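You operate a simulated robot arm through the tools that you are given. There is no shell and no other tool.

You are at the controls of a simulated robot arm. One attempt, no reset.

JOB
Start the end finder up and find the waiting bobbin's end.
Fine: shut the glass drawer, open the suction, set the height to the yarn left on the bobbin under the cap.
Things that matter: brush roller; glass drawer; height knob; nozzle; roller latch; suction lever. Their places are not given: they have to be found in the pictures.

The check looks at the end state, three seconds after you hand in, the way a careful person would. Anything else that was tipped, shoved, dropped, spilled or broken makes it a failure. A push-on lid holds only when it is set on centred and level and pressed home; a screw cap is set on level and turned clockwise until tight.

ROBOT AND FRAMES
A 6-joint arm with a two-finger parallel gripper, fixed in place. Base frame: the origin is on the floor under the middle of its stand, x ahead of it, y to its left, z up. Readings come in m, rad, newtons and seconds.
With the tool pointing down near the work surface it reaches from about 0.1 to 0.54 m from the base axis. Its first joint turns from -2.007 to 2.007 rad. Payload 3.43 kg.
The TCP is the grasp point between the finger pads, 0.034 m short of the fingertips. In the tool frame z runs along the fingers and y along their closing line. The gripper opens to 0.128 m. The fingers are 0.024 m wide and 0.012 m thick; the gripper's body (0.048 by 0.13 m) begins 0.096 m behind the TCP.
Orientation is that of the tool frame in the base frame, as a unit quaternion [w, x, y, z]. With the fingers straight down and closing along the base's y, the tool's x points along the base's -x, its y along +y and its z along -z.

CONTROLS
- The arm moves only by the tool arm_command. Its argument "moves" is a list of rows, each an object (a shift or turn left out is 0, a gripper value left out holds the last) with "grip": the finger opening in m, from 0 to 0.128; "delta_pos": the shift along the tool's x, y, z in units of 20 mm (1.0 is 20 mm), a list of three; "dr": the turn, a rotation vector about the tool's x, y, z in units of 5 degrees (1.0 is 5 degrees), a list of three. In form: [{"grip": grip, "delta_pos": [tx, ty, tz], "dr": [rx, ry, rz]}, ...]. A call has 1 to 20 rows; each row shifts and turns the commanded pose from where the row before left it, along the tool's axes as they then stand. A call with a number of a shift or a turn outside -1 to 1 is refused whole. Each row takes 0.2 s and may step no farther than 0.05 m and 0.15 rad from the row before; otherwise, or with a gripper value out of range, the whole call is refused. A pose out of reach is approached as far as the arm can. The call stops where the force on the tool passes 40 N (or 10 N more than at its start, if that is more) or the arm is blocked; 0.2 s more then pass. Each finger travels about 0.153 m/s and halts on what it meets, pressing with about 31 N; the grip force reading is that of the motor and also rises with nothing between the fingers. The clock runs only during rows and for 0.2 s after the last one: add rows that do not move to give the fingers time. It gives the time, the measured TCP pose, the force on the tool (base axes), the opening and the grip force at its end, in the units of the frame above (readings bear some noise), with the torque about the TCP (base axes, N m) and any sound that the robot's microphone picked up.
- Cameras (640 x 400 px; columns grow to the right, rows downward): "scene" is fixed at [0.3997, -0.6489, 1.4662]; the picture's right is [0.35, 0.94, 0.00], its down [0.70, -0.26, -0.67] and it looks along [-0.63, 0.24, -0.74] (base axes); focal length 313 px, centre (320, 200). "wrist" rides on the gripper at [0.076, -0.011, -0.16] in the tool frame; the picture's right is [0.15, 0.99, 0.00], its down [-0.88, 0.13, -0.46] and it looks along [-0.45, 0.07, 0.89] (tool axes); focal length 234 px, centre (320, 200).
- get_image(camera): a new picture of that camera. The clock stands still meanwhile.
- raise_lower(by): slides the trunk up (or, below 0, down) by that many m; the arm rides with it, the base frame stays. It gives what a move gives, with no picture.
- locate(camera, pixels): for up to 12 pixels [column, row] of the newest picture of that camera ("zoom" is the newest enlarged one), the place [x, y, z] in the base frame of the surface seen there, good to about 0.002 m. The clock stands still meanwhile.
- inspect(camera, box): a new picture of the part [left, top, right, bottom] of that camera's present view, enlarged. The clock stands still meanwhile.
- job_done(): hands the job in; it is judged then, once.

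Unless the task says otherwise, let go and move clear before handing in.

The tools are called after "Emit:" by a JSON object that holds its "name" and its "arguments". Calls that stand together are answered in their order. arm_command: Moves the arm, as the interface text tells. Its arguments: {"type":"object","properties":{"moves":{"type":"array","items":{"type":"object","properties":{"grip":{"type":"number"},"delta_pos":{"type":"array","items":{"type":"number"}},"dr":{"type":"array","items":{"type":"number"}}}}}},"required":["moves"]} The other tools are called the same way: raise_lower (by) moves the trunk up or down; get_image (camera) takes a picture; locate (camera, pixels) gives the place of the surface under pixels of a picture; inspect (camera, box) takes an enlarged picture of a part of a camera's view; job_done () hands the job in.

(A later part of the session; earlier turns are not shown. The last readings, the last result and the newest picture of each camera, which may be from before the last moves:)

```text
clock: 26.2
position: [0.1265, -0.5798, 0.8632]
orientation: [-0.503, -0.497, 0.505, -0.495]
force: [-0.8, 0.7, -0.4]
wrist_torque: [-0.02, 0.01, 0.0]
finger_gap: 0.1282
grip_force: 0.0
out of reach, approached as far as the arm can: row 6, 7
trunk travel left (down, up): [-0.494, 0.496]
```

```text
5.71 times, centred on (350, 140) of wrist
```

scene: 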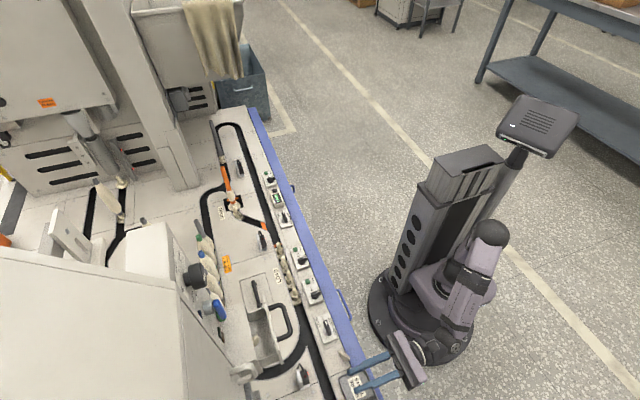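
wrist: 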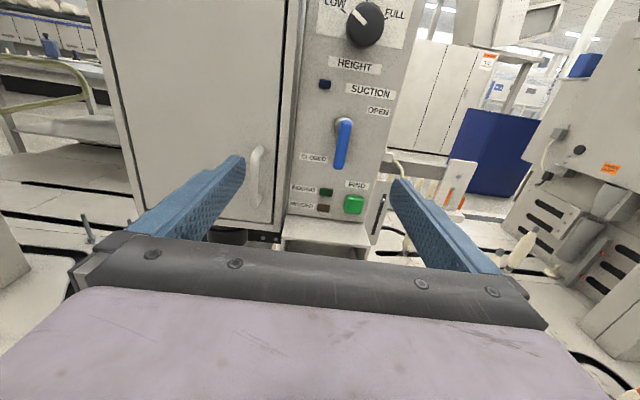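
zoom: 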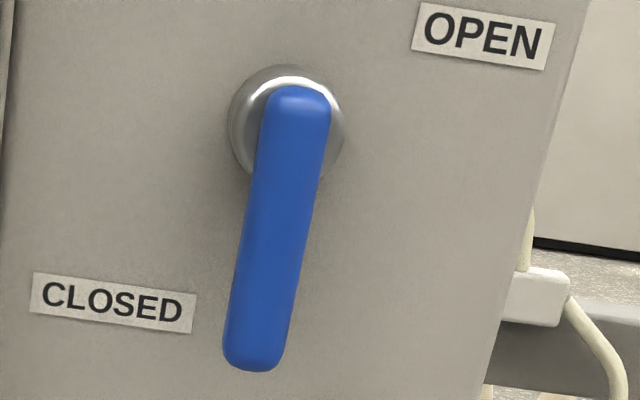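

Knob axis is about (0.0935, -0.77, 0.999) with pointer at LOW (60° left), HALF up, FULL 60° right; lever pivot about (0.096, 0.893) hanging straight down. I'll shut the drawer first: yaw the tool -20°, back off and centre on x≈0.105, closing the fingers.

Emit:
{"name": "arm_command", "arguments": {"moves": [{"grip": 0.0, "delta_pos": [0, 0, -0.5], "dr": [-1, 0, 0]}, {"delta_pos": [0, 0, -0.5], "dr": [-1, 0, 0]}, {"delta_pos": [0, 0, -0.5], "dr": [-1, 0, 0]}, {"delta_pos": [0, 0, -0.5], "dr": [-1, 0, 0]}, {"delta_pos": [0, 1, 0]}, {"delta_pos": [0, 1, -0.3]}]}}

Emit:
{"name": "get_image", "arguments": {"camera": "wrist"}}

```text
clock: 27.6
position: [0.0961, -0.5213, 0.8639]
orientation: [0.58, 0.406, -0.579, 0.404]
force: [-0.2, -0.1, -0.8]
wrist_torque: [0.02, -0.01, 0.03]
finger_gap: 0.0
grip_force: 30.6
trunk travel left (down, up): [-0.494, 0.496]
```

```text
taken
```

wrist: 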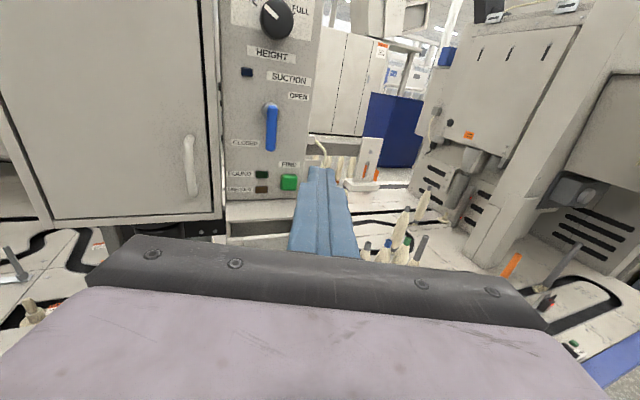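

At yaw -20° the pose (0.096,-0.521) is reachable. I'll nudge +x so the fingertips line up with the handle centre (x≈0.098) and lower the trunk to z≈0.707.

Emit:
{"name": "arm_command", "arguments": {"moves": [{"delta_pos": [0, -0.66, -0.24]}]}}

Emit:
{"name": "raise_lower", "arguments": {"by": -0.157}}

Emit:
{"name": "get_image", "arguments": {"camera": "wrist"}}

Emit:
{"name": "get_image", "arguments": {"camera": "scene"}}

```text
clock: 28.0
position: [0.1112, -0.5213, 0.8639]
orientation: [0.579, 0.406, -0.579, 0.406]
force: [-0.4, -0.1, 0.1]
wrist_torque: [0.0, 0.03, 0.01]
finger_gap: 0.0001
grip_force: 31.3
trunk travel left (down, up): [-0.494, 0.496]
```

```text
clock: 29.8
position: [0.1115, -0.5218, 0.7069]
orientation: [-0.58, -0.405, 0.58, -0.405]
force: [-0.6, 0.9, 0.2]
wrist_torque: [0.0, 0.02, 0.02]
finger_gap: 0.0003
grip_force: 31.1
trunk travel left (down, up): [-0.337, 0.653]
```

```text
taken
```

wrist: 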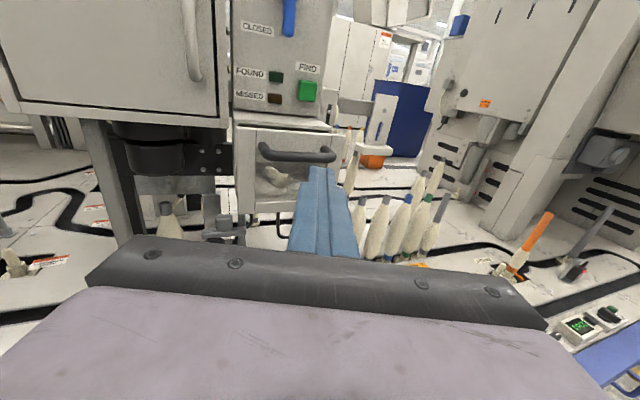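

```text
taken
```

scene: 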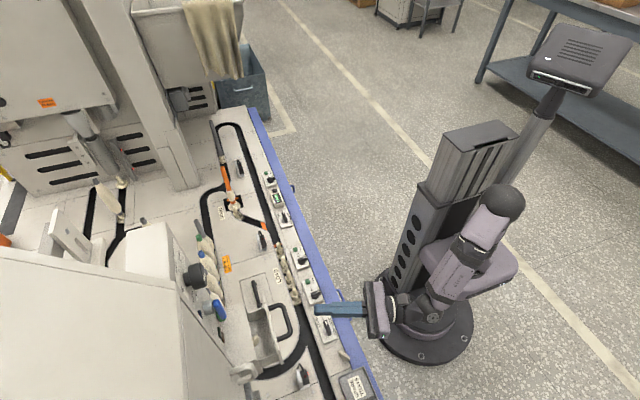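

Emit:
{"name": "inspect", "arguments": {"camera": "wrist", "box": [220, 100, 360, 230]}}

Emit:
{"name": "locate", "arguments": {"camera": "wrist", "pixels": [[262, 150], [296, 156], [330, 155], [247, 140], [247, 200], [290, 205], [270, 127], [235, 140], [285, 180], [250, 170], [330, 135], [300, 140]]}}

```text
3.08 times, centred on (290, 165) of wrist
```

zoom: 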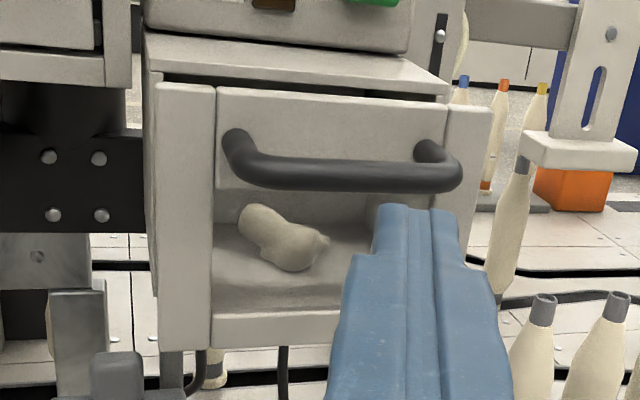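

```text
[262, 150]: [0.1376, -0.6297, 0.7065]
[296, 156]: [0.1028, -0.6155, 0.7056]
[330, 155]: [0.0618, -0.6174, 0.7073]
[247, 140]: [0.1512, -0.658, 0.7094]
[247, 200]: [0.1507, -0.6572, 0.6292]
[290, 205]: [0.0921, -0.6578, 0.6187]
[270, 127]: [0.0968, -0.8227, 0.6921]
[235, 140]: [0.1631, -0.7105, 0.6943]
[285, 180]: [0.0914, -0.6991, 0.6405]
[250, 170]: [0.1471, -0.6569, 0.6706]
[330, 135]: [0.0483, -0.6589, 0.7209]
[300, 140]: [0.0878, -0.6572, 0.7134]
```

The handle bar is at y≈-0.6155, z≈0.706, x 0.06-0.138, and the drawer front plate at y≈-0.657. I'll check where the housing front is, then push on the handle's middle.

Emit:
{"name": "locate", "arguments": {"camera": "wrist", "pixels": [[282, 126], [282, 122], [290, 118], [240, 118], [320, 128], [236, 160]]}}

Emit:
{"name": "arm_command", "arguments": {"moves": [{"delta_pos": [0, -0.171, 0.47]}, {"delta_pos": [0, -0.171, 0.47]}, {"delta_pos": [0, -0.171, 0.47]}, {"delta_pos": [0, -0.171, 0.47]}, {"delta_pos": [0, -0.171, 0.47]}]}}

Emit:
{"name": "get_image", "arguments": {"camera": "scene"}}

Emit:
{"name": "inspect", "arguments": {"camera": "scene", "box": [220, 270, 360, 380]}}

```text
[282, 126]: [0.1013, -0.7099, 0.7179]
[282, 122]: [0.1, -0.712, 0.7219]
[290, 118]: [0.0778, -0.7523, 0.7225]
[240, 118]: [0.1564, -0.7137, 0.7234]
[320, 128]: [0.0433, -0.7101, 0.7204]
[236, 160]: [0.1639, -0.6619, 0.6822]
```

```text
clock: 31.0
position: [0.111, -0.5712, 0.7073]
orientation: [0.58, 0.405, -0.58, 0.404]
force: [0.6, 0.4, 0.7]
wrist_torque: [0.0, -0.01, 0.0]
finger_gap: 0.0
grip_force: 30.9
trunk travel left (down, up): [-0.337, 0.653]
```

```text
taken
```

scene: 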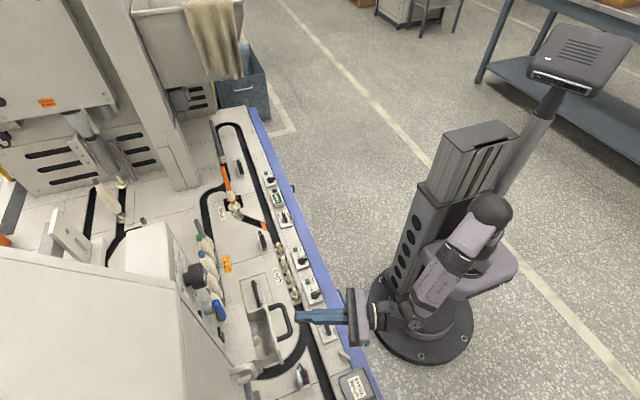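

```text
3.64 times, centred on (290, 325) of scene
```

zoom: 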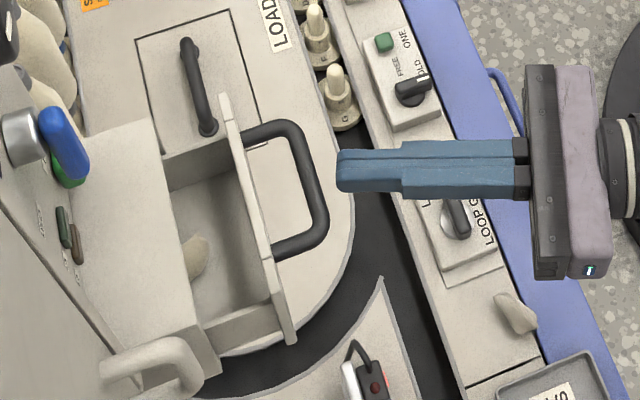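

The fingertips are lined up with the middle of the handle (scene zoom (338,170) vs bar at (310,185)). Housing front is y≈-0.71, so about 45-50 mm of travel; I'll push in small steps.

Emit:
{"name": "arm_command", "arguments": {"moves": [{"delta_pos": [0, -0.103, 0.282]}, {"delta_pos": [0, -0.103, 0.282]}, {"delta_pos": [0, -0.103, 0.282]}, {"delta_pos": [0, -0.103, 0.282]}, {"delta_pos": [0, -0.103, 0.282]}, {"delta_pos": [0, -0.103, 0.282]}, {"delta_pos": [0, -0.103, 0.282]}]}}

Emit:
{"name": "inspect", "arguments": {"camera": "scene", "box": [220, 270, 360, 380]}}

```text
clock: 32.6
position: [0.1098, -0.6133, 0.7095]
orientation: [0.58, 0.405, -0.579, 0.405]
force: [0.1, -0.5, 0.0]
wrist_torque: [-0.01, 0.05, -0.01]
finger_gap: 0.0001
grip_force: 31.0
trunk travel left (down, up): [-0.337, 0.653]
```

```text
3.64 times, centred on (290, 325) of scene
```

zoom: 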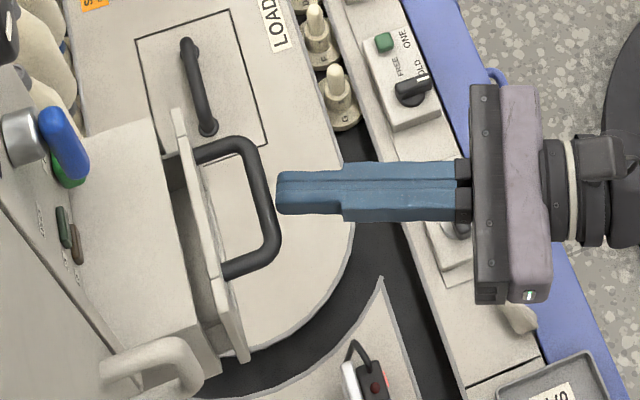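

The drawer is sliding in easily with no force left over. I'll keep pushing until it stops.

Emit:
{"name": "arm_command", "arguments": {"moves": [{"delta_pos": [-0.1, -0.07, 0.235]}, {"delta_pos": [0, -0.086, 0.235]}, {"delta_pos": [0, -0.086, 0.235]}, {"delta_pos": [0, -0.086, 0.235]}]}}

Emit:
{"name": "inspect", "arguments": {"camera": "scene", "box": [220, 270, 360, 380]}}

```text
clock: 33.5
position: [0.1104, -0.6234, 0.7058]
orientation: [-0.58, -0.404, 0.58, -0.404]
force: [2.5, 29.6, 3.4]
wrist_torque: [-0.08, 0.0, 0.04]
finger_gap: 0.0001
grip_force: 30.8
trunk travel left (down, up): [-0.337, 0.653]
stopped in row 4: the force on the tool passed its limit at 50 N (the readings are from after the stop); the commanded pose is now the measured one
```

```text
3.64 times, centred on (290, 325) of scene
```

zoom: 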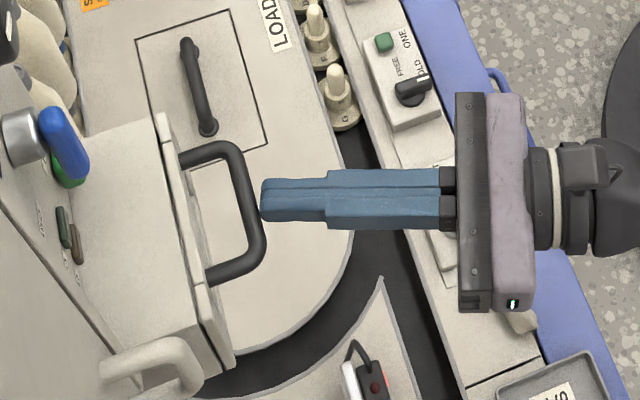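

The drawer stopped hard against its housing at 50 N and looks flush. I'll back away and verify with the wrist camera.

Emit:
{"name": "arm_command", "arguments": {"moves": [{"delta_pos": [0, 0.17, -0.47]}, {"delta_pos": [0, 0.17, -0.47]}, {"delta_pos": [0, 0.17, -0.47]}, {"delta_pos": [0, 0.17, -0.47]}]}}

Emit:
{"name": "get_image", "arguments": {"camera": "wrist"}}

Emit:
{"name": "inspect", "arguments": {"camera": "wrist", "box": [200, 60, 360, 210]}}

Emit:
{"name": "inspect", "arguments": {"camera": "scene", "box": [220, 290, 320, 380]}}

```text
clock: 34.5
position: [0.1094, -0.5853, 0.703]
orientation: [-0.579, -0.406, 0.582, -0.402]
force: [0.7, 0.1, 0.4]
wrist_torque: [-0.02, -0.01, 0.0]
finger_gap: 0.0002
grip_force: 31.6
trunk travel left (down, up): [-0.337, 0.653]
```

```text
taken
```

wrist: 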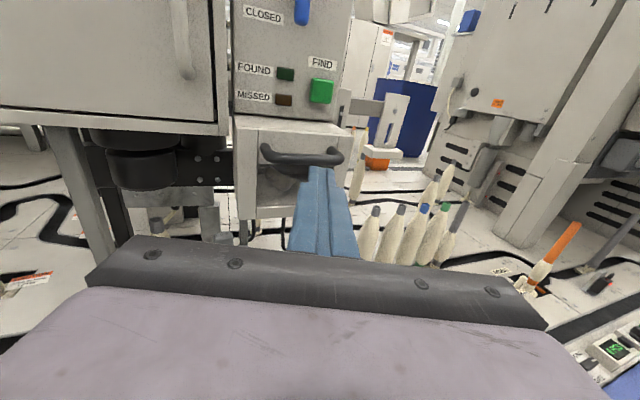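

```text
2.67 times, centred on (280, 135) of wrist
```

zoom: 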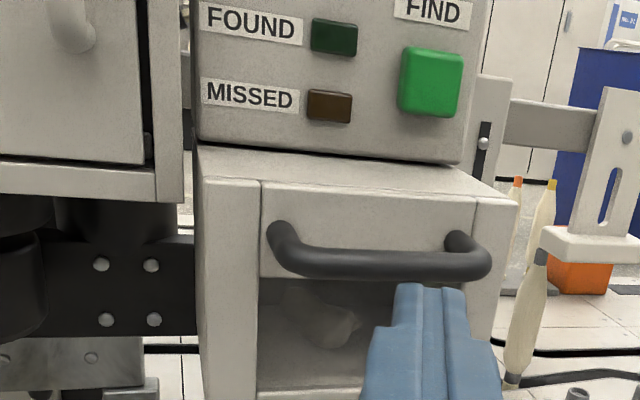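

```text
4.44 times, centred on (270, 335) of scene
```

zoom: 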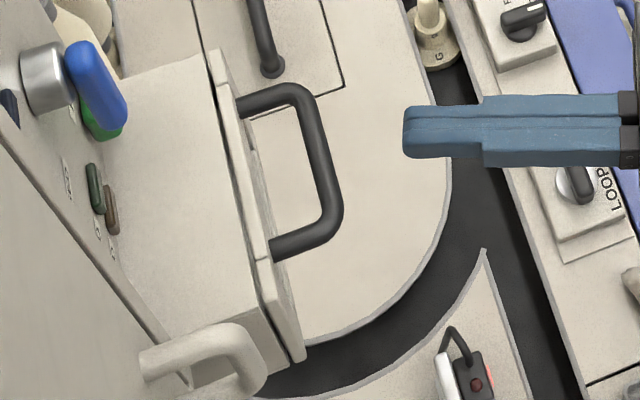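

The drawer front is flush with its housing all round. Now the height knob: I'll raise the trunk to z≈0.999 and come in front of it, yawing back to straight.

Emit:
{"name": "raise_lower", "arguments": {"by": 0.296}}

Emit:
{"name": "arm_command", "arguments": {"moves": [{"grip": 0.064, "delta_pos": [0, 0, 0.9]}, {"dr": [1, 0, 0], "delta_pos": [0, 0, 0.9]}, {"dr": [1, 0, 0]}, {"dr": [1, 0, 0]}, {"dr": [1, 0, 0]}]}}

Emit:
{"name": "get_image", "arguments": {"camera": "wrist"}}

```text
clock: 37.5
position: [0.1098, -0.5862, 0.9979]
orientation: [-0.579, -0.406, 0.581, -0.403]
force: [0.3, -0.7, 0.1]
wrist_torque: [-0.01, -0.06, 0.01]
finger_gap: 0.0002
grip_force: 30.8
trunk travel left (down, up): [-0.633, 0.357]
```

```text
clock: 38.7
position: [0.1051, -0.6193, 1.0004]
orientation: [-0.511, -0.488, 0.516, -0.484]
force: [-0.1, -0.6, 0.2]
wrist_torque: [0.01, -0.01, 0.04]
finger_gap: 0.0638
grip_force: 0.1
out of reach, approached as far as the arm can: row 5
trunk travel left (down, up): [-0.633, 0.357]
```

```text
taken
```

wrist: 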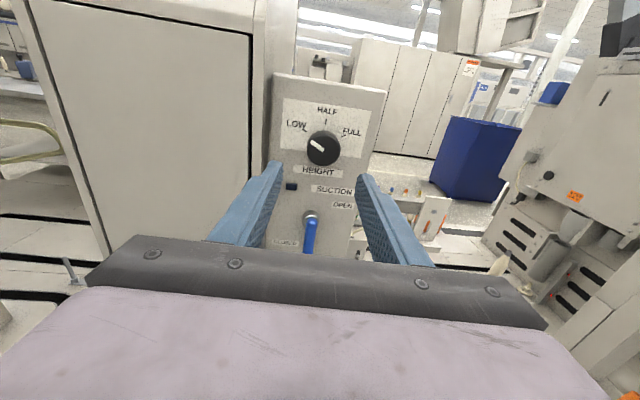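

The tool is nearly square to the panel (yaw about -3°). I'll move in closer to y≈-0.66, correct the yaw, and pre-roll -60° so the knob turn can run from -60° to +60°.

Emit:
{"name": "arm_command", "arguments": {"moves": [{"delta_pos": [0, 0.2, 1]}, {"delta_pos": [0, 0.2, 1]}, {"dr": [0.63, 0.1, 0]}, {"dr": [0, 0, -1]}, {"dr": [0, 0, -1]}, {"dr": [0, 0, -1]}, {"dr": [0, 0, -1]}, {"dr": [0, 0, -1]}, {"dr": [0, 0, -1]}, {"dr": [0, 0, -1]}, {"dr": [0, 0, -1]}, {"dr": [0, 0, -1]}, {"dr": [0, 0, -1]}, {"dr": [0, 0, -1]}, {"dr": [0, 0, -1]}]}}

Emit:
{"name": "get_image", "arguments": {"camera": "wrist"}}

Emit:
{"name": "get_image", "arguments": {"camera": "scene"}}

```text
clock: 41.9
position: [0.099, -0.6592, 1.0004]
orientation: [0.686, 0.68, -0.206, 0.159]
force: [-0.3, -0.1, 0.1]
wrist_torque: [0.01, 0.01, -0.02]
finger_gap: 0.0639
grip_force: 0.0
out of reach, approached as far as the arm can: row 2, 3
trunk travel left (down, up): [-0.633, 0.357]
```

```text
taken
```

wrist: 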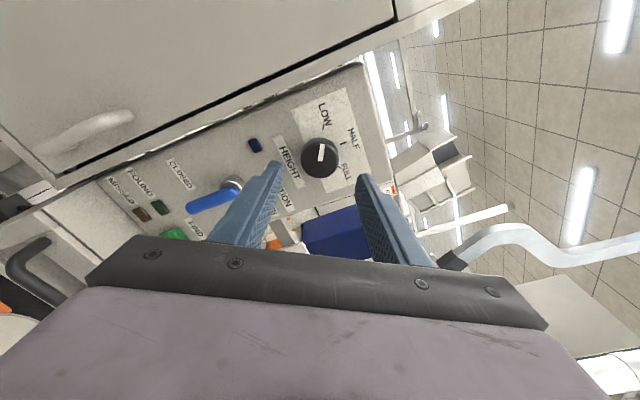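

```text
taken
```

scene: 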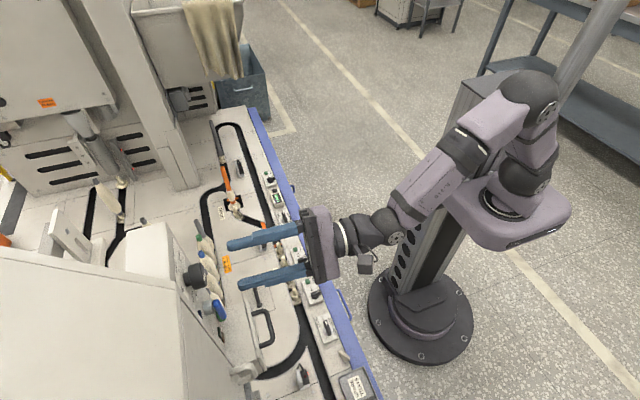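

Rolling works; the tool axis is tilted only ~4° in yaw, which is fine for the round knob. I'll advance straight along the tool axis most of the way and check alignment.

Emit:
{"name": "arm_command", "arguments": {"moves": [{"dr": [-0.07, -0.12, 0], "delta_pos": [0, 0, 0.6]}, {"delta_pos": [0, -0.05, 0.6]}, {"delta_pos": [0, 0, 0.6]}]}}

Emit:
{"name": "get_image", "arguments": {"camera": "wrist"}}

Emit:
{"name": "inspect", "arguments": {"camera": "wrist", "box": [250, 90, 410, 210]}}

```text
clock: 42.7
position: [0.0968, -0.6957, 0.9999]
orientation: [0.686, 0.678, -0.211, 0.156]
force: [-0.3, 0.7, -0.1]
wrist_torque: [-0.03, -0.04, -0.01]
finger_gap: 0.064
grip_force: 0.0
trunk travel left (down, up): [-0.633, 0.357]
```

```text
taken
```

wrist: 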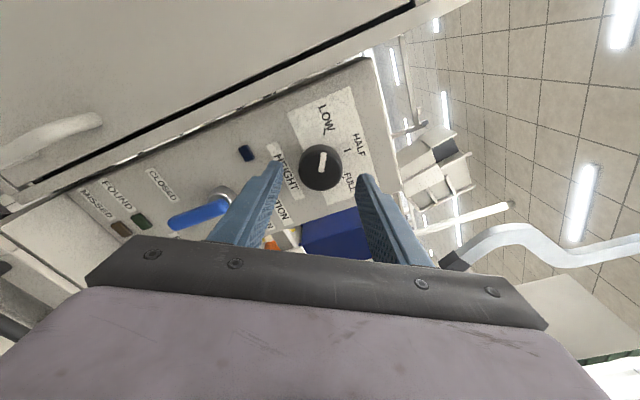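

```text
3.33 times, centred on (330, 150) of wrist
```

zoom: 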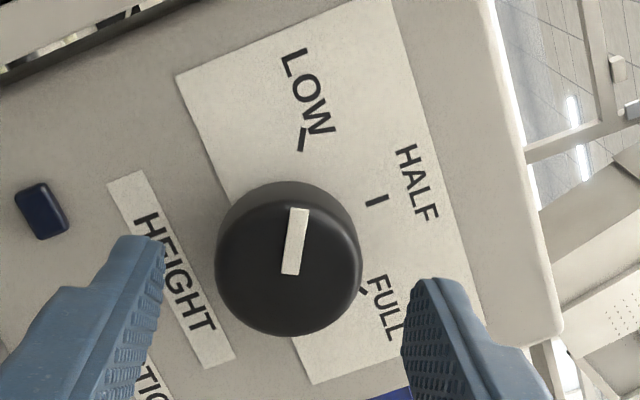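

The knob sits centred between the fingers (zoom (288,262) between pads at ~160 and ~405). I'll advance to y≈-0.727 and close on it.

Emit:
{"name": "arm_command", "arguments": {"moves": [{"delta_pos": [0, 0, 0.5]}, {"delta_pos": [0, 0, 0.5]}, {"delta_pos": [0, 0, 0.52]}, {"grip": 0.03}, {"grip": 0.02}, {}]}}

Emit:
{"name": "inspect", "arguments": {"camera": "wrist", "box": [240, 90, 400, 210]}}

```text
clock: 44.1
position: [0.095, -0.726, 0.9989]
orientation: [0.686, 0.679, -0.21, 0.156]
force: [-0.5, -1.5, 2.4]
wrist_torque: [0.8, -0.02, 0.38]
finger_gap: 0.0421
grip_force: 44.7
trunk travel left (down, up): [-0.633, 0.357]
```

```text
3.33 times, centred on (320, 150) of wrist
```

zoom: 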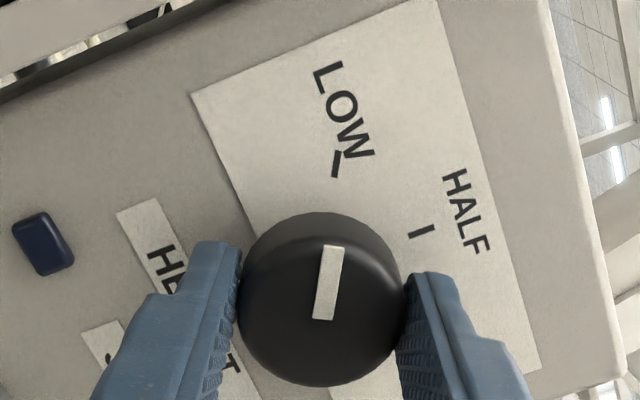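

Gripped at 0.042 m. I'll turn clockwise (as seen from the front, + about tool z) 60° first and check it follows.

Emit:
{"name": "arm_command", "arguments": {"moves": [{"dr": [0, 0, 1]}, {"dr": [0, 0, 1]}, {"dr": [0, 0, 1]}, {"dr": [0, 0, 1]}, {"dr": [0, 0, 1]}, {"dr": [0, 0, 1]}, {"dr": [0, 0, 1]}, {"dr": [0, 0, 1]}, {"dr": [0, 0, 1]}, {"dr": [0, 0, 1]}, {"dr": [0, 0, 1]}, {"dr": [0, 0, 1]}]}}

Emit:
{"name": "inspect", "arguments": {"camera": "wrist", "box": [240, 90, 400, 210]}}

```text
clock: 46.7
position: [0.096, -0.7246, 0.9987]
orientation: [-0.517, -0.482, 0.521, -0.479]
force: [3.0, -2.7, 5.1]
wrist_torque: [0.88, 0.06, 1.04]
finger_gap: 0.0428
grip_force: 44.5
trunk travel left (down, up): [-0.633, 0.357]
```

```text
3.33 times, centred on (320, 150) of wrist
```

zoom: 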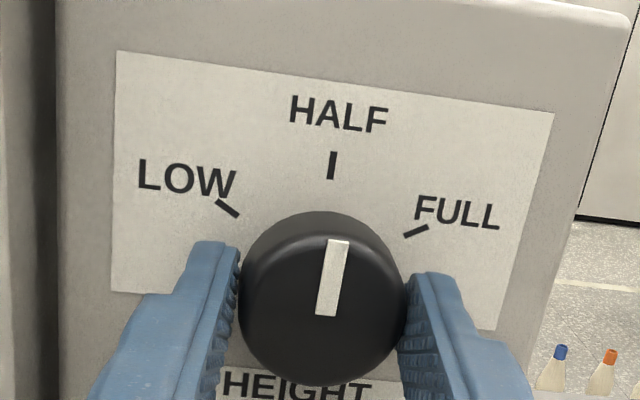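

The knob follows and now points at HALF. The waiting bobbin's yarn reaches nearly to the tube's tip, so I'll turn the other 60° to FULL.

Emit:
{"name": "arm_command", "arguments": {"moves": [{"dr": [0, 0, 1]}, {"dr": [0, 0, 1]}, {"dr": [0, 0, 1]}, {"dr": [0, 0, 1]}, {"dr": [0, 0, 1]}, {"dr": [0, 0, 1]}, {"dr": [0, 0, 1]}, {"dr": [0, 0, 1]}, {"dr": [0, 0, 1]}, {"dr": [0, 0, 1]}, {"dr": [0, 0, 1]}, {"dr": [0, 0, 1]}]}}

Emit:
{"name": "inspect", "arguments": {"camera": "wrist", "box": [240, 90, 400, 210]}}

```text
clock: 49.3
position: [0.0968, -0.7252, 0.9983]
orientation: [-0.208, -0.157, 0.693, -0.673]
force: [10.5, -2.7, 3.8]
wrist_torque: [-0.21, 0.03, 1.14]
finger_gap: 0.0423
grip_force: 44.7
trunk travel left (down, up): [-0.633, 0.357]
```

```text
3.33 times, centred on (320, 150) of wrist
```

zoom: 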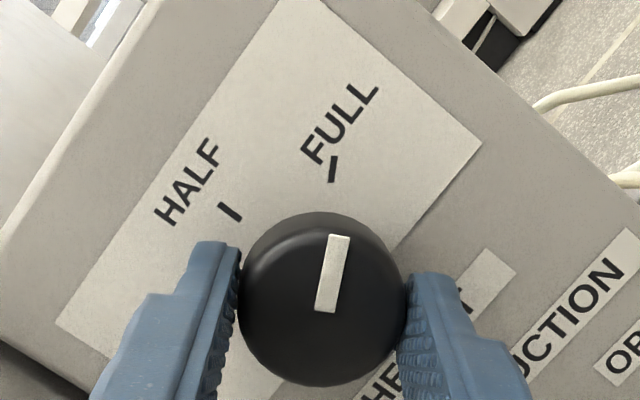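

The pointer lines up with the FULL tick. I'll release, back straight off, and roll level again.

Emit:
{"name": "arm_command", "arguments": {"moves": [{"grip": 0.064}, {}, {"delta_pos": [0, 0, -0.5]}, {"delta_pos": [0, 0, -0.8]}, {"delta_pos": [0, 0, -1]}, {"delta_pos": [0, 0, -1]}]}}

Emit:
{"name": "inspect", "arguments": {"camera": "wrist", "box": [240, 90, 400, 210]}}

Emit:
{"name": "arm_command", "arguments": {"moves": [{"dr": [0, 0, -1]}, {"dr": [0, 0, -1]}, {"dr": [0, 0, -1]}, {"dr": [0, 0, -1]}, {"dr": [0, 0, -1]}, {"dr": [0, 0, -1]}, {"dr": [0, 0, -1]}, {"dr": [0, 0, -1]}, {"dr": [0, 0, -1]}, {"dr": [0, 0, -1]}, {"dr": [0, 0, -1]}, {"dr": [0, 0, -1]}]}}

Emit:
{"name": "get_image", "arguments": {"camera": "wrist"}}

```text
clock: 50.7
position: [0.0997, -0.6588, 0.9996]
orientation: [-0.209, -0.157, 0.693, -0.672]
force: [-0.3, -0.4, -0.4]
wrist_torque: [0.0, 0.01, 0.0]
finger_gap: 0.0639
grip_force: 0.0
trunk travel left (down, up): [-0.633, 0.357]
```

```text
3.33 times, centred on (320, 150) of wrist
```

zoom: 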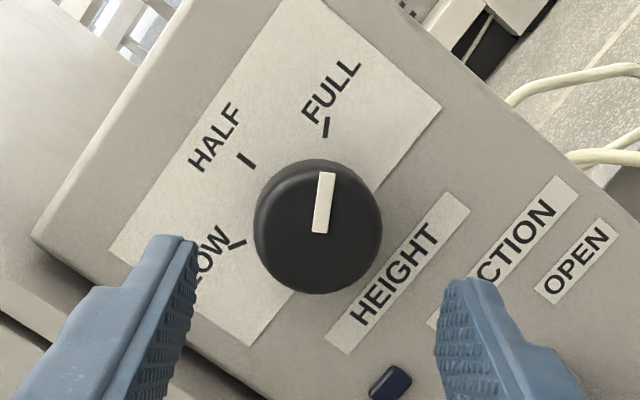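

```text
clock: 53.3
position: [0.1016, -0.6594, 0.9996]
orientation: [-0.517, -0.483, 0.521, -0.478]
force: [-0.5, 0.7, -0.3]
wrist_torque: [-0.01, 0.03, 0.01]
finger_gap: 0.0639
grip_force: 0.0
trunk travel left (down, up): [-0.633, 0.357]
```

```text
taken
```

wrist: 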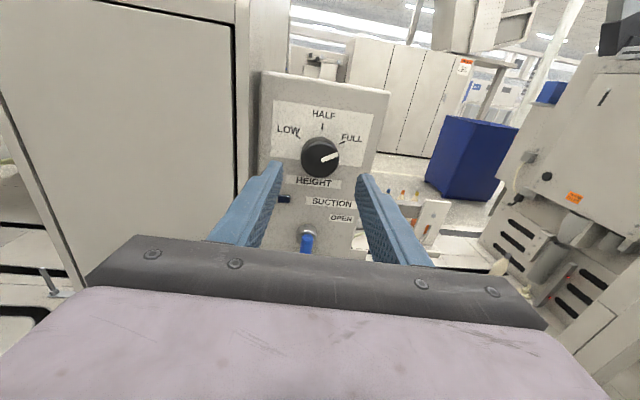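

The height knob now points at FULL. Next the suction lever: I'll lower the trunk to z≈0.85 in front of the lever and yaw about -4° more so the whole arc stays in reach.

Emit:
{"name": "raise_lower", "arguments": {"by": -0.149}}

Emit:
{"name": "arm_command", "arguments": {"moves": [{"delta_pos": [0, 0, -0.5]}, {"dr": [-0.8, 0.1, 0]}, {}]}}

Emit:
{"name": "get_image", "arguments": {"camera": "wrist"}}

Emit:
{"name": "inspect", "arguments": {"camera": "wrist", "box": [250, 60, 400, 200]}}

```text
clock: 55.0
position: [0.1018, -0.659, 0.851]
orientation: [-0.517, -0.482, 0.521, -0.478]
force: [-0.5, -0.7, 0.0]
wrist_torque: [-0.02, -0.04, 0.0]
finger_gap: 0.0639
grip_force: 0.1
trunk travel left (down, up): [-0.484, 0.506]
```

```text
clock: 55.8
position: [0.1005, -0.6485, 0.8517]
orientation: [0.536, 0.462, -0.535, 0.462]
force: [-0.6, 0.5, -0.7]
wrist_torque: [0.0, 0.01, -0.01]
finger_gap: 0.0638
grip_force: 0.0
trunk travel left (down, up): [-0.484, 0.506]
```

```text
taken
```

wrist: 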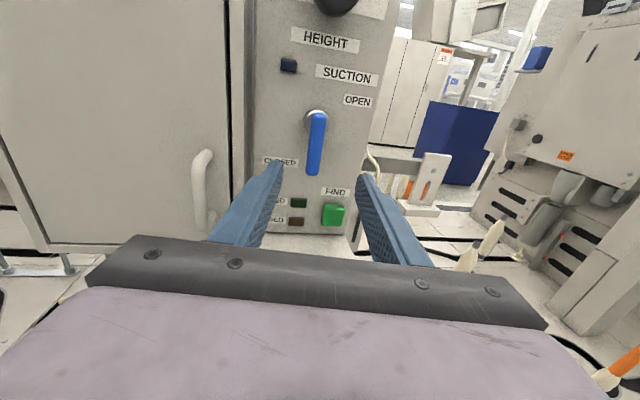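

```text
2.86 times, centred on (325, 130) of wrist
```

zoom: 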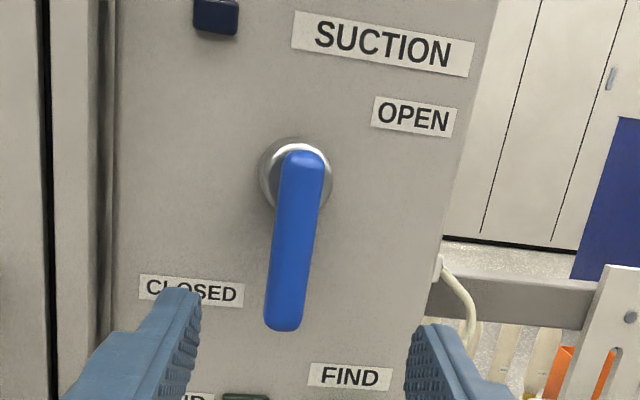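

Lever and hub are clear in view (zoom hub (297,178), tip (283,328)). I'll locate their edges for the exact pivot and width.

Emit:
{"name": "locate", "arguments": {"camera": "wrist", "pixels": [[305, 123], [328, 123], [316, 109], [317, 115], [316, 144], [312, 170], [309.5, 144], [322.5, 144], [307.5, 168], [317.5, 168], [313, 174], [300, 144]]}}

```text
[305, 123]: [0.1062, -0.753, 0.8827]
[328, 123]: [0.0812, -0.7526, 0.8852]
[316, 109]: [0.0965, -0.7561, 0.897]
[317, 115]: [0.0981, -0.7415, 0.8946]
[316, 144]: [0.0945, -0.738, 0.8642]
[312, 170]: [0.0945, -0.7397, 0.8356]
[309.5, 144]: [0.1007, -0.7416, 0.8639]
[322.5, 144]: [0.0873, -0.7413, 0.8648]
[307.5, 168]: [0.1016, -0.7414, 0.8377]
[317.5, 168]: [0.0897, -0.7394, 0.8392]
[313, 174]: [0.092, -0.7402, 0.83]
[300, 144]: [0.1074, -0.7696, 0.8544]
```

Pivot is at about (0.094, z 0.884), lever 13.5 mm wide reaching down to z≈0.829. I'll straddle its lower half with the fingers (TCP at about (0.098,-0.725,0.844)) and narrow the gap to cage it.

Emit:
{"name": "arm_command", "arguments": {"moves": [{"grip": 0.036, "delta_pos": [-0.385, -0.425, 0.6]}, {"delta_pos": [0, 0, 0.7]}, {"delta_pos": [0, 0, 0.7]}, {"delta_pos": [0, 0, 0.7]}, {"delta_pos": [0, 0, 0.6]}, {"delta_pos": [0, 0, 0.5]}, {}]}}

Emit:
{"name": "inspect", "arguments": {"camera": "wrist", "box": [240, 90, 400, 210]}}

```text
clock: 57.4
position: [0.0983, -0.7261, 0.8427]
orientation: [-0.535, -0.463, 0.535, -0.462]
force: [0.2, -0.5, -0.6]
wrist_torque: [-0.01, 0.03, -0.01]
finger_gap: 0.0362
grip_force: 0.0
trunk travel left (down, up): [-0.484, 0.506]
```

```text
3.33 times, centred on (320, 150) of wrist
```

zoom: 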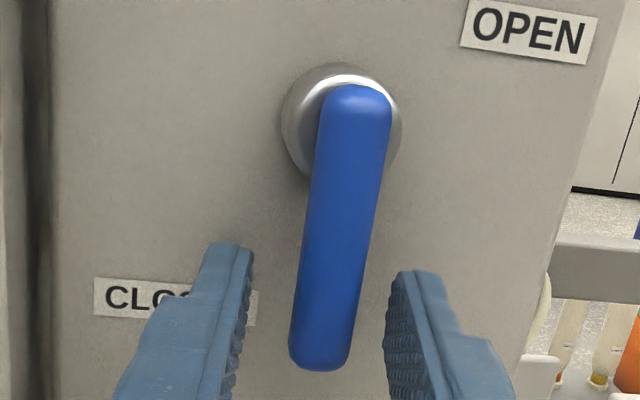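

The lever sits between the fingers. I'll narrow to 0.019 and sweep the first 45° of the arc toward OPEN.

Emit:
{"name": "arm_command", "arguments": {"moves": [{"grip": 0.019}, {}, {"dr": [0, 0, -1], "delta_pos": [0.0076, 0.1743, 0.015]}, {"dr": [0, 0, -1], "delta_pos": [0.0076, 0.1743, 0.015]}, {"dr": [0, 0, -1], "delta_pos": [0.0076, 0.1743, 0.015]}, {"dr": [0, 0, -1], "delta_pos": [0.0076, 0.1743, 0.015]}, {"dr": [0, 0, -1], "delta_pos": [0.0076, 0.1743, 0.015]}, {"dr": [0, 0, -1], "delta_pos": [0.0076, 0.1743, 0.015]}, {"dr": [0, 0, -1], "delta_pos": [0.0076, 0.1743, 0.015]}, {"dr": [0, 0, -1], "delta_pos": [0.0076, 0.1743, 0.015]}, {"dr": [0, 0, -1], "delta_pos": [0.0076, 0.1743, 0.015]}]}}

Emit:
{"name": "inspect", "arguments": {"camera": "wrist", "box": [240, 90, 400, 210]}}

```text
clock: 59.8
position: [0.0687, -0.7244, 0.8563]
orientation: [0.671, 0.632, -0.317, 0.221]
force: [0.5, 0.1, -0.2]
wrist_torque: [0.0, 0.02, -0.03]
finger_gap: 0.0194
grip_force: 0.4
trunk travel left (down, up): [-0.484, 0.506]
```

```text
3.33 times, centred on (320, 150) of wrist
```

zoom: 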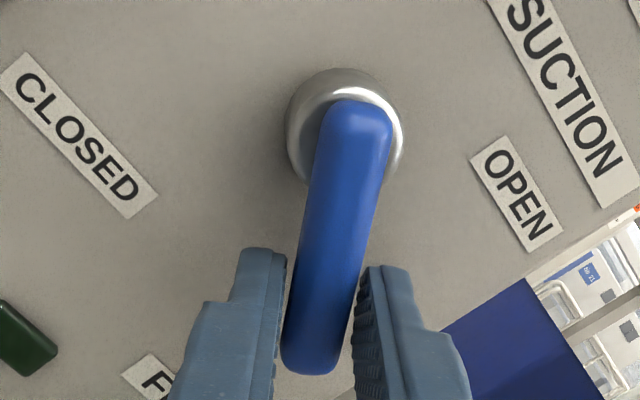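

The lever follows at 45°. I'll sweep the remaining 45° plus a little.

Emit:
{"name": "arm_command", "arguments": {"moves": [{"dr": [0, 0, -1], "delta_pos": [0.0076, 0.1743, 0.015]}, {"dr": [0, 0, -1], "delta_pos": [0.0076, 0.1743, 0.015]}, {"dr": [0, 0, -1], "delta_pos": [0.0076, 0.1743, 0.015]}, {"dr": [0, 0, -1], "delta_pos": [0.0076, 0.1743, 0.015]}, {"dr": [0, 0, -1], "delta_pos": [0.0076, 0.1743, 0.015]}, {"dr": [0, 0, -1], "delta_pos": [0.0076, 0.1743, 0.015]}, {"dr": [0, 0, -1], "delta_pos": [0.0076, 0.1743, 0.015]}, {"dr": [0, 0, -1], "delta_pos": [0.0076, 0.1743, 0.015]}, {"dr": [0, 0, -1], "delta_pos": [0.0076, 0.1743, 0.015]}]}}

Emit:
{"name": "inspect", "arguments": {"camera": "wrist", "box": [240, 90, 400, 210]}}

```text
clock: 61.8
position: [0.0592, -0.7245, 0.8838]
orientation: [0.705, 0.705, -0.051, -0.052]
force: [0.7, 0.5, -0.1]
wrist_torque: [0.02, -0.01, 0.02]
finger_gap: 0.019
grip_force: 0.1
trunk travel left (down, up): [-0.484, 0.506]
```

```text
3.33 times, centred on (320, 150) of wrist
```

zoom: 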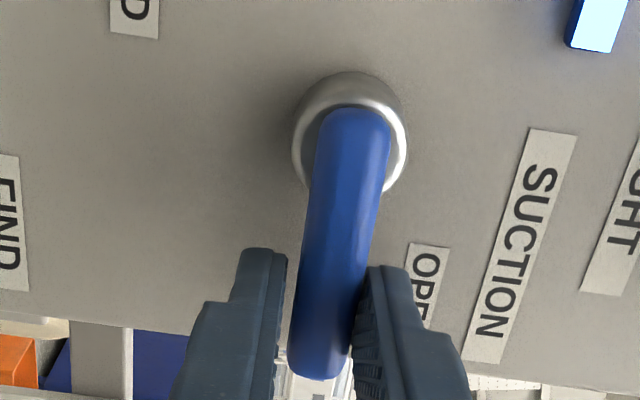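

The blue suction lamp lit up (zoom (600,20)), so the suction is on with the lever at 90°. I'll open the fingers, back off and check the lever's final angle.

Emit:
{"name": "arm_command", "arguments": {"moves": [{"grip": 0.036}, {}, {"delta_pos": [0, 0, -0.7]}, {"delta_pos": [0, 0, -1]}, {"delta_pos": [0, 0, -1]}, {"delta_pos": [0, 0, -1]}]}}

Emit:
{"name": "arm_command", "arguments": {"moves": [{"dr": [0, 0, 1]}, {"dr": [0, 0, 1]}, {"dr": [0, 0, 1]}, {"dr": [0, 0, 1]}, {"dr": [0, 0, 1]}, {"dr": [0, 0, 1]}, {"dr": [0, 0, 1]}, {"dr": [0, 0, 1]}, {"dr": [0, 0, 1]}, {"dr": [0, 0, 1]}, {"dr": [0, 0, 1]}, {"dr": [0, 0, 1]}, {"dr": [0, 0, 1]}, {"dr": [0, 0, 1]}, {"dr": [0, 0, 1]}, {"dr": [0, 0, 1]}, {"dr": [0, 0, 1]}, {"dr": [0, 0, 1]}]}}

Emit:
{"name": "get_image", "arguments": {"camera": "wrist"}}

Emit:
{"name": "inspect", "arguments": {"camera": "wrist", "box": [250, 60, 400, 200]}}

```text
clock: 63.2
position: [0.0697, -0.6509, 0.8863]
orientation: [0.705, 0.705, -0.053, -0.053]
force: [-0.3, 0.4, 0.0]
wrist_torque: [0.02, 0.03, -0.01]
finger_gap: 0.036
grip_force: 0.1
trunk travel left (down, up): [-0.484, 0.506]
```

```text
clock: 67.0
position: [0.0683, -0.6518, 0.8845]
orientation: [-0.534, -0.461, 0.537, -0.462]
force: [-0.2, 0.0, -0.3]
wrist_torque: [0.01, -0.01, 0.02]
finger_gap: 0.0362
grip_force: 0.0
trunk travel left (down, up): [-0.484, 0.506]
```

```text
taken
```

wrist: 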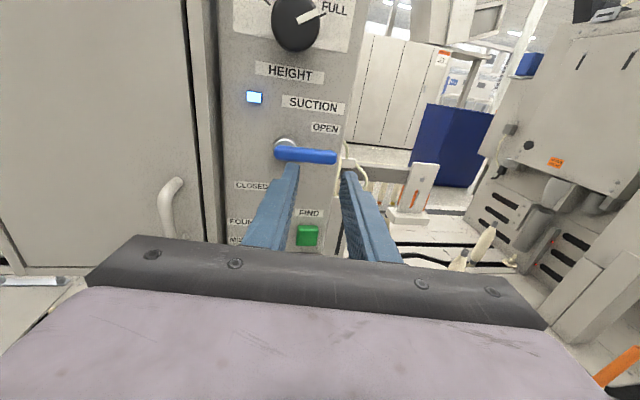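

```text
2.86 times, centred on (325, 130) of wrist
```

zoom: 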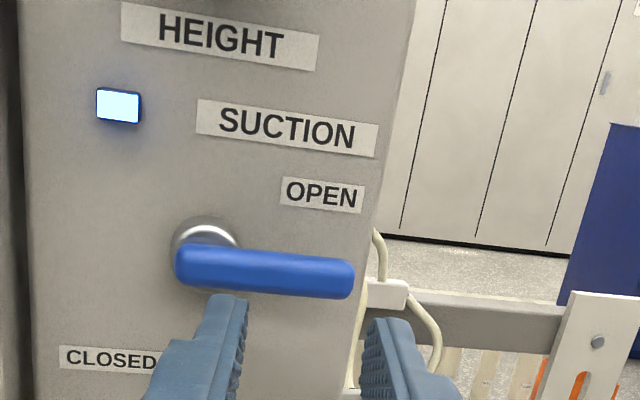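

The lever is level at OPEN and the suction lamp is lit. Now I'll locate the FIND button exactly before pressing it, and take another look at the station once lowered.

Emit:
{"name": "locate", "arguments": {"camera": "wrist", "pixels": [[306, 235], [298, 232], [315, 232], [306, 228], [307, 243]]}}

Emit:
{"name": "arm_command", "arguments": {"moves": [{"grip": 0.0, "delta_pos": [0, 0, -0.5]}, {"delta_pos": [0, 0, -0.5]}]}}

Emit:
{"name": "raise_lower", "arguments": {"by": -0.114}}

Emit:
{"name": "get_image", "arguments": {"camera": "wrist"}}

Emit:
{"name": "inspect", "arguments": {"camera": "wrist", "box": [200, 80, 360, 240]}}

```text
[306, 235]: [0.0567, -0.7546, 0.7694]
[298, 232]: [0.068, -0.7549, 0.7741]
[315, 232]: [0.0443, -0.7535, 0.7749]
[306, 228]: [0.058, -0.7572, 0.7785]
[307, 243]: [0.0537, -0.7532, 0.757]
```

```text
clock: 67.6
position: [0.072, -0.632, 0.8825]
orientation: [-0.536, -0.461, 0.536, -0.462]
force: [-1.1, 0.1, 0.2]
wrist_torque: [0.03, 0.01, 0.02]
finger_gap: 0.0
grip_force: 31.0
trunk travel left (down, up): [-0.484, 0.506]
```

```text
clock: 69.1
position: [0.0722, -0.6323, 0.7697]
orientation: [-0.536, -0.462, 0.536, -0.461]
force: [-0.1, 0.3, -0.4]
wrist_torque: [0.0, -0.01, 0.0]
finger_gap: 0.0001
grip_force: 31.1
trunk travel left (down, up): [-0.37, 0.62]
```

```text
taken
```

wrist: 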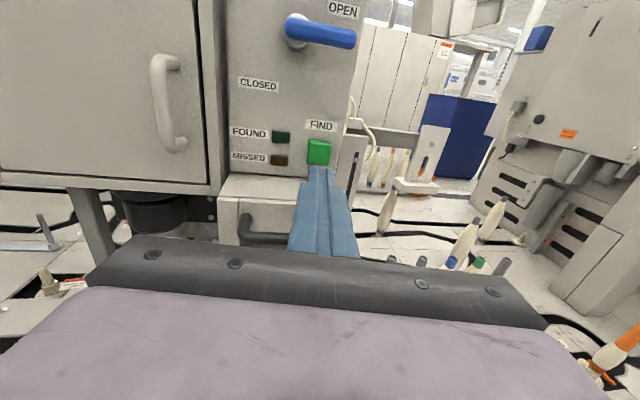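

```text
2.50 times, centred on (280, 160) of wrist
```

zoom: 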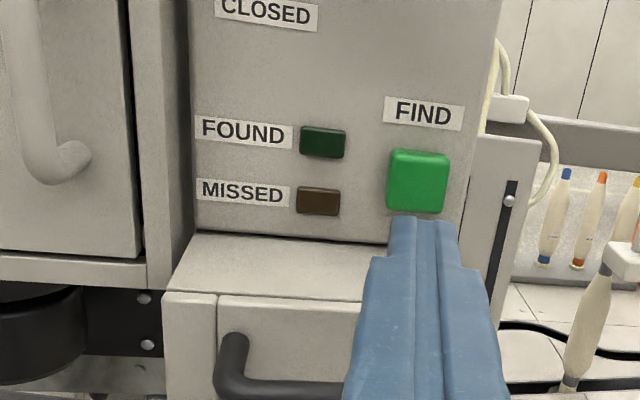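

The fingertips are lined up below FIND. Before pressing it I want a close look at the roller latch and nozzle, so I'll back off, move toward x≈0.24 and lower to their height.

Emit:
{"name": "arm_command", "arguments": {"moves": [{"delta_pos": [0, 0, -1]}, {"delta_pos": [0, -1, -1]}, {"delta_pos": [0, -1, -1]}, {"delta_pos": [0, -1, 0]}, {"delta_pos": [0, -1, 0]}, {"delta_pos": [0, -1, 0]}, {"delta_pos": [0, -1, 0], "grip": 0.128}, {"delta_pos": [0, -1, 0], "dr": [0.8, 0, 0]}, {"dr": [0.8, 0, 0]}]}}

Emit:
{"name": "raise_lower", "arguments": {"by": -0.3}}

Emit:
{"name": "get_image", "arguments": {"camera": "wrist"}}

```text
clock: 71.1
position: [0.2187, -0.5929, 0.7691]
orientation: [0.502, 0.498, -0.502, 0.497]
force: [0.2, 0.2, 0.0]
wrist_torque: [-0.03, -0.02, 0.0]
finger_gap: 0.1281
grip_force: 0.1
trunk travel left (down, up): [-0.37, 0.62]
```

```text
clock: 74.1
position: [0.2196, -0.593, 0.47]
orientation: [-0.501, -0.499, 0.501, -0.498]
force: [0.2, 0.5, 0.2]
wrist_torque: [0.01, 0.02, 0.0]
finger_gap: 0.1282
grip_force: 0.2
trunk travel left (down, up): [-0.07, 0.92]
```

```text
taken
```

wrist: 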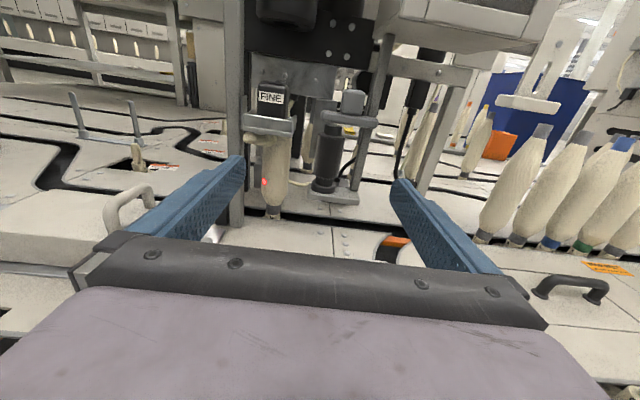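

The FINE nozzle has risen with the height knob to the bobbin's top, confirming it is the nozzle. I'll enlarge the bobbin, nozzle and roller now that the lower part is visible.

Emit:
{"name": "inspect", "arguments": {"camera": "wrist", "box": [230, 60, 390, 230]}}

Emit:
{"name": "inspect", "arguments": {"camera": "wrist", "box": [235, 70, 315, 225]}}

Emit:
{"name": "inspect", "arguments": {"camera": "wrist", "box": [300, 80, 385, 140]}}

Emit:
{"name": "inspect", "arguments": {"camera": "wrist", "box": [300, 130, 385, 210]}}

```text
2.35 times, centred on (310, 145) of wrist
```

zoom: 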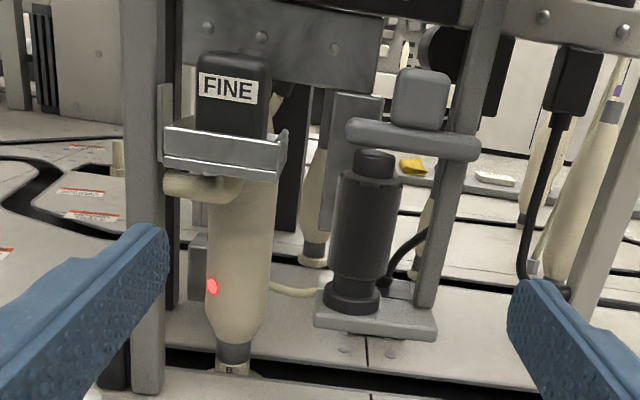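

```text
2.58 times, centred on (275, 148) of wrist
```

zoom: 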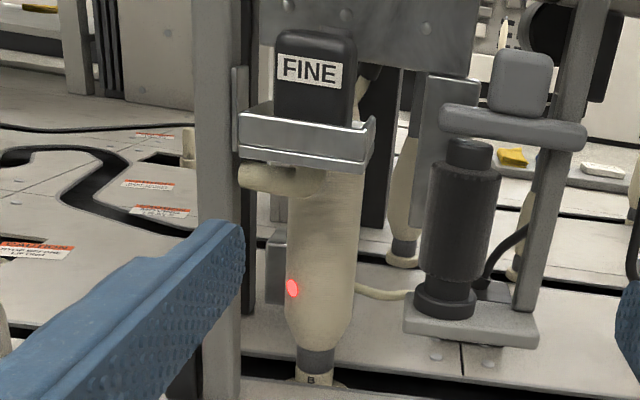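

```text
6.67 times, centred on (342, 110) of wrist
```

zoom: 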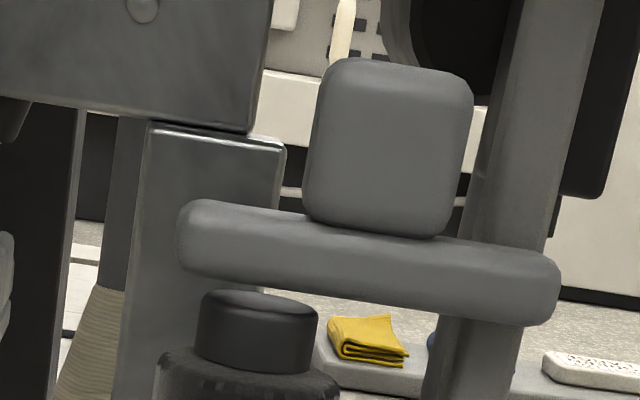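

```text
5.00 times, centred on (342, 170) of wrist
```

zoom: 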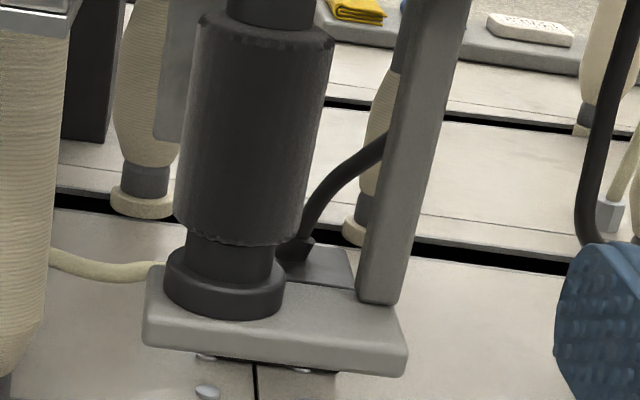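

The yarn covers the bobbin from just above the base ring to the tip (FULL is right), the nozzle carriage followed up, and the latch bar lies level across over the roller's stem. I'll go back up and line up on FIND.

Emit:
{"name": "raise_lower", "arguments": {"by": 0.3}}

Emit:
{"name": "arm_command", "arguments": {"moves": [{"grip": 0.0, "dr": [-0.8, 0, 0]}, {"dr": [-0.8, 0, 0]}, {"delta_pos": [0, 1, 0.34]}, {"delta_pos": [0, 1, 0.34]}, {"delta_pos": [0, 1, 0.34]}, {"delta_pos": [0, 1, 0.34]}, {"delta_pos": [0, 1, 0.34]}, {"delta_pos": [0, 1, 0.34]}, {"delta_pos": [0, 1, 0.34]}, {}]}}

Emit:
{"name": "get_image", "arguments": {"camera": "wrist"}}

```text
clock: 77.1
position: [0.2184, -0.5923, 0.7695]
orientation: [0.502, 0.498, -0.502, 0.498]
force: [0.6, 0.9, 0.2]
wrist_torque: [-0.01, -0.02, 0.0]
finger_gap: 0.1282
grip_force: 0.0
trunk travel left (down, up): [-0.37, 0.62]
```

```text
clock: 79.3
position: [0.0736, -0.6203, 0.7688]
orientation: [-0.535, -0.462, 0.536, -0.462]
force: [0.2, -0.7, -1.2]
wrist_torque: [0.0, -0.03, -0.01]
finger_gap: 0.0
grip_force: 31.3
trunk travel left (down, up): [-0.37, 0.62]
```

```text
taken
```

wrist: 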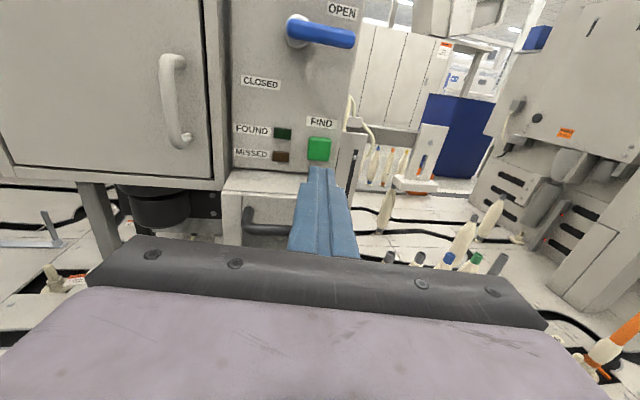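

The fingertips will meet the button at about (0.054, z 0.769), inside its face. I'll approach, then press in 2 mm steps.

Emit:
{"name": "arm_command", "arguments": {"moves": [{"delta_pos": [0, 0, 0.9]}, {"delta_pos": [0, 0, 0.9]}, {"delta_pos": [0, 0, 0.9]}, {"delta_pos": [0, 0, 0.9]}, {"delta_pos": [0, 0, 0.9]}, {"delta_pos": [0, 0, 0.2]}]}}

Emit:
{"name": "inspect", "arguments": {"camera": "wrist", "box": [240, 90, 400, 210]}}

```text
clock: 80.7
position: [0.0592, -0.7126, 0.7705]
orientation: [0.536, 0.461, -0.536, 0.462]
force: [0.3, 0.1, -0.6]
wrist_torque: [-0.04, 0.04, 0.0]
finger_gap: 0.0001
grip_force: 31.2
trunk travel left (down, up): [-0.37, 0.62]
```

```text
3.33 times, centred on (320, 150) of wrist
```

zoom: 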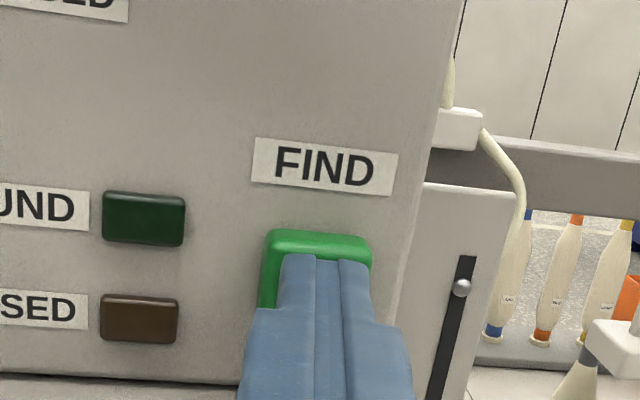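

The fingertips are in front of the green button. Pressing in small steps now.

Emit:
{"name": "arm_command", "arguments": {"moves": [{"delta_pos": [0, 0, 0.12]}, {"delta_pos": [0, 0, 0.12]}, {"delta_pos": [0, 0, 0.12]}, {"delta_pos": [0, 0, 0.12]}, {"delta_pos": [0, 0, 0.12]}, {"delta_pos": [0, 0, 0.12]}]}}

Emit:
{"name": "inspect", "arguments": {"camera": "wrist", "box": [220, 60, 400, 210]}}

```text
clock: 82.1
position: [0.0572, -0.7262, 0.7698]
orientation: [0.535, 0.463, -0.535, 0.462]
force: [4.1, 5.1, -0.8]
wrist_torque: [0.0, 0.0, 0.17]
finger_gap: 0.0
grip_force: 31.0
trunk travel left (down, up): [-0.37, 0.62]
heard: click
```

```text
2.67 times, centred on (310, 135) of wrist
```

zoom: 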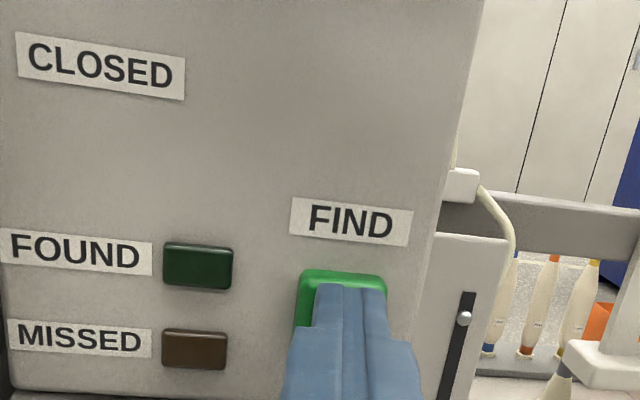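

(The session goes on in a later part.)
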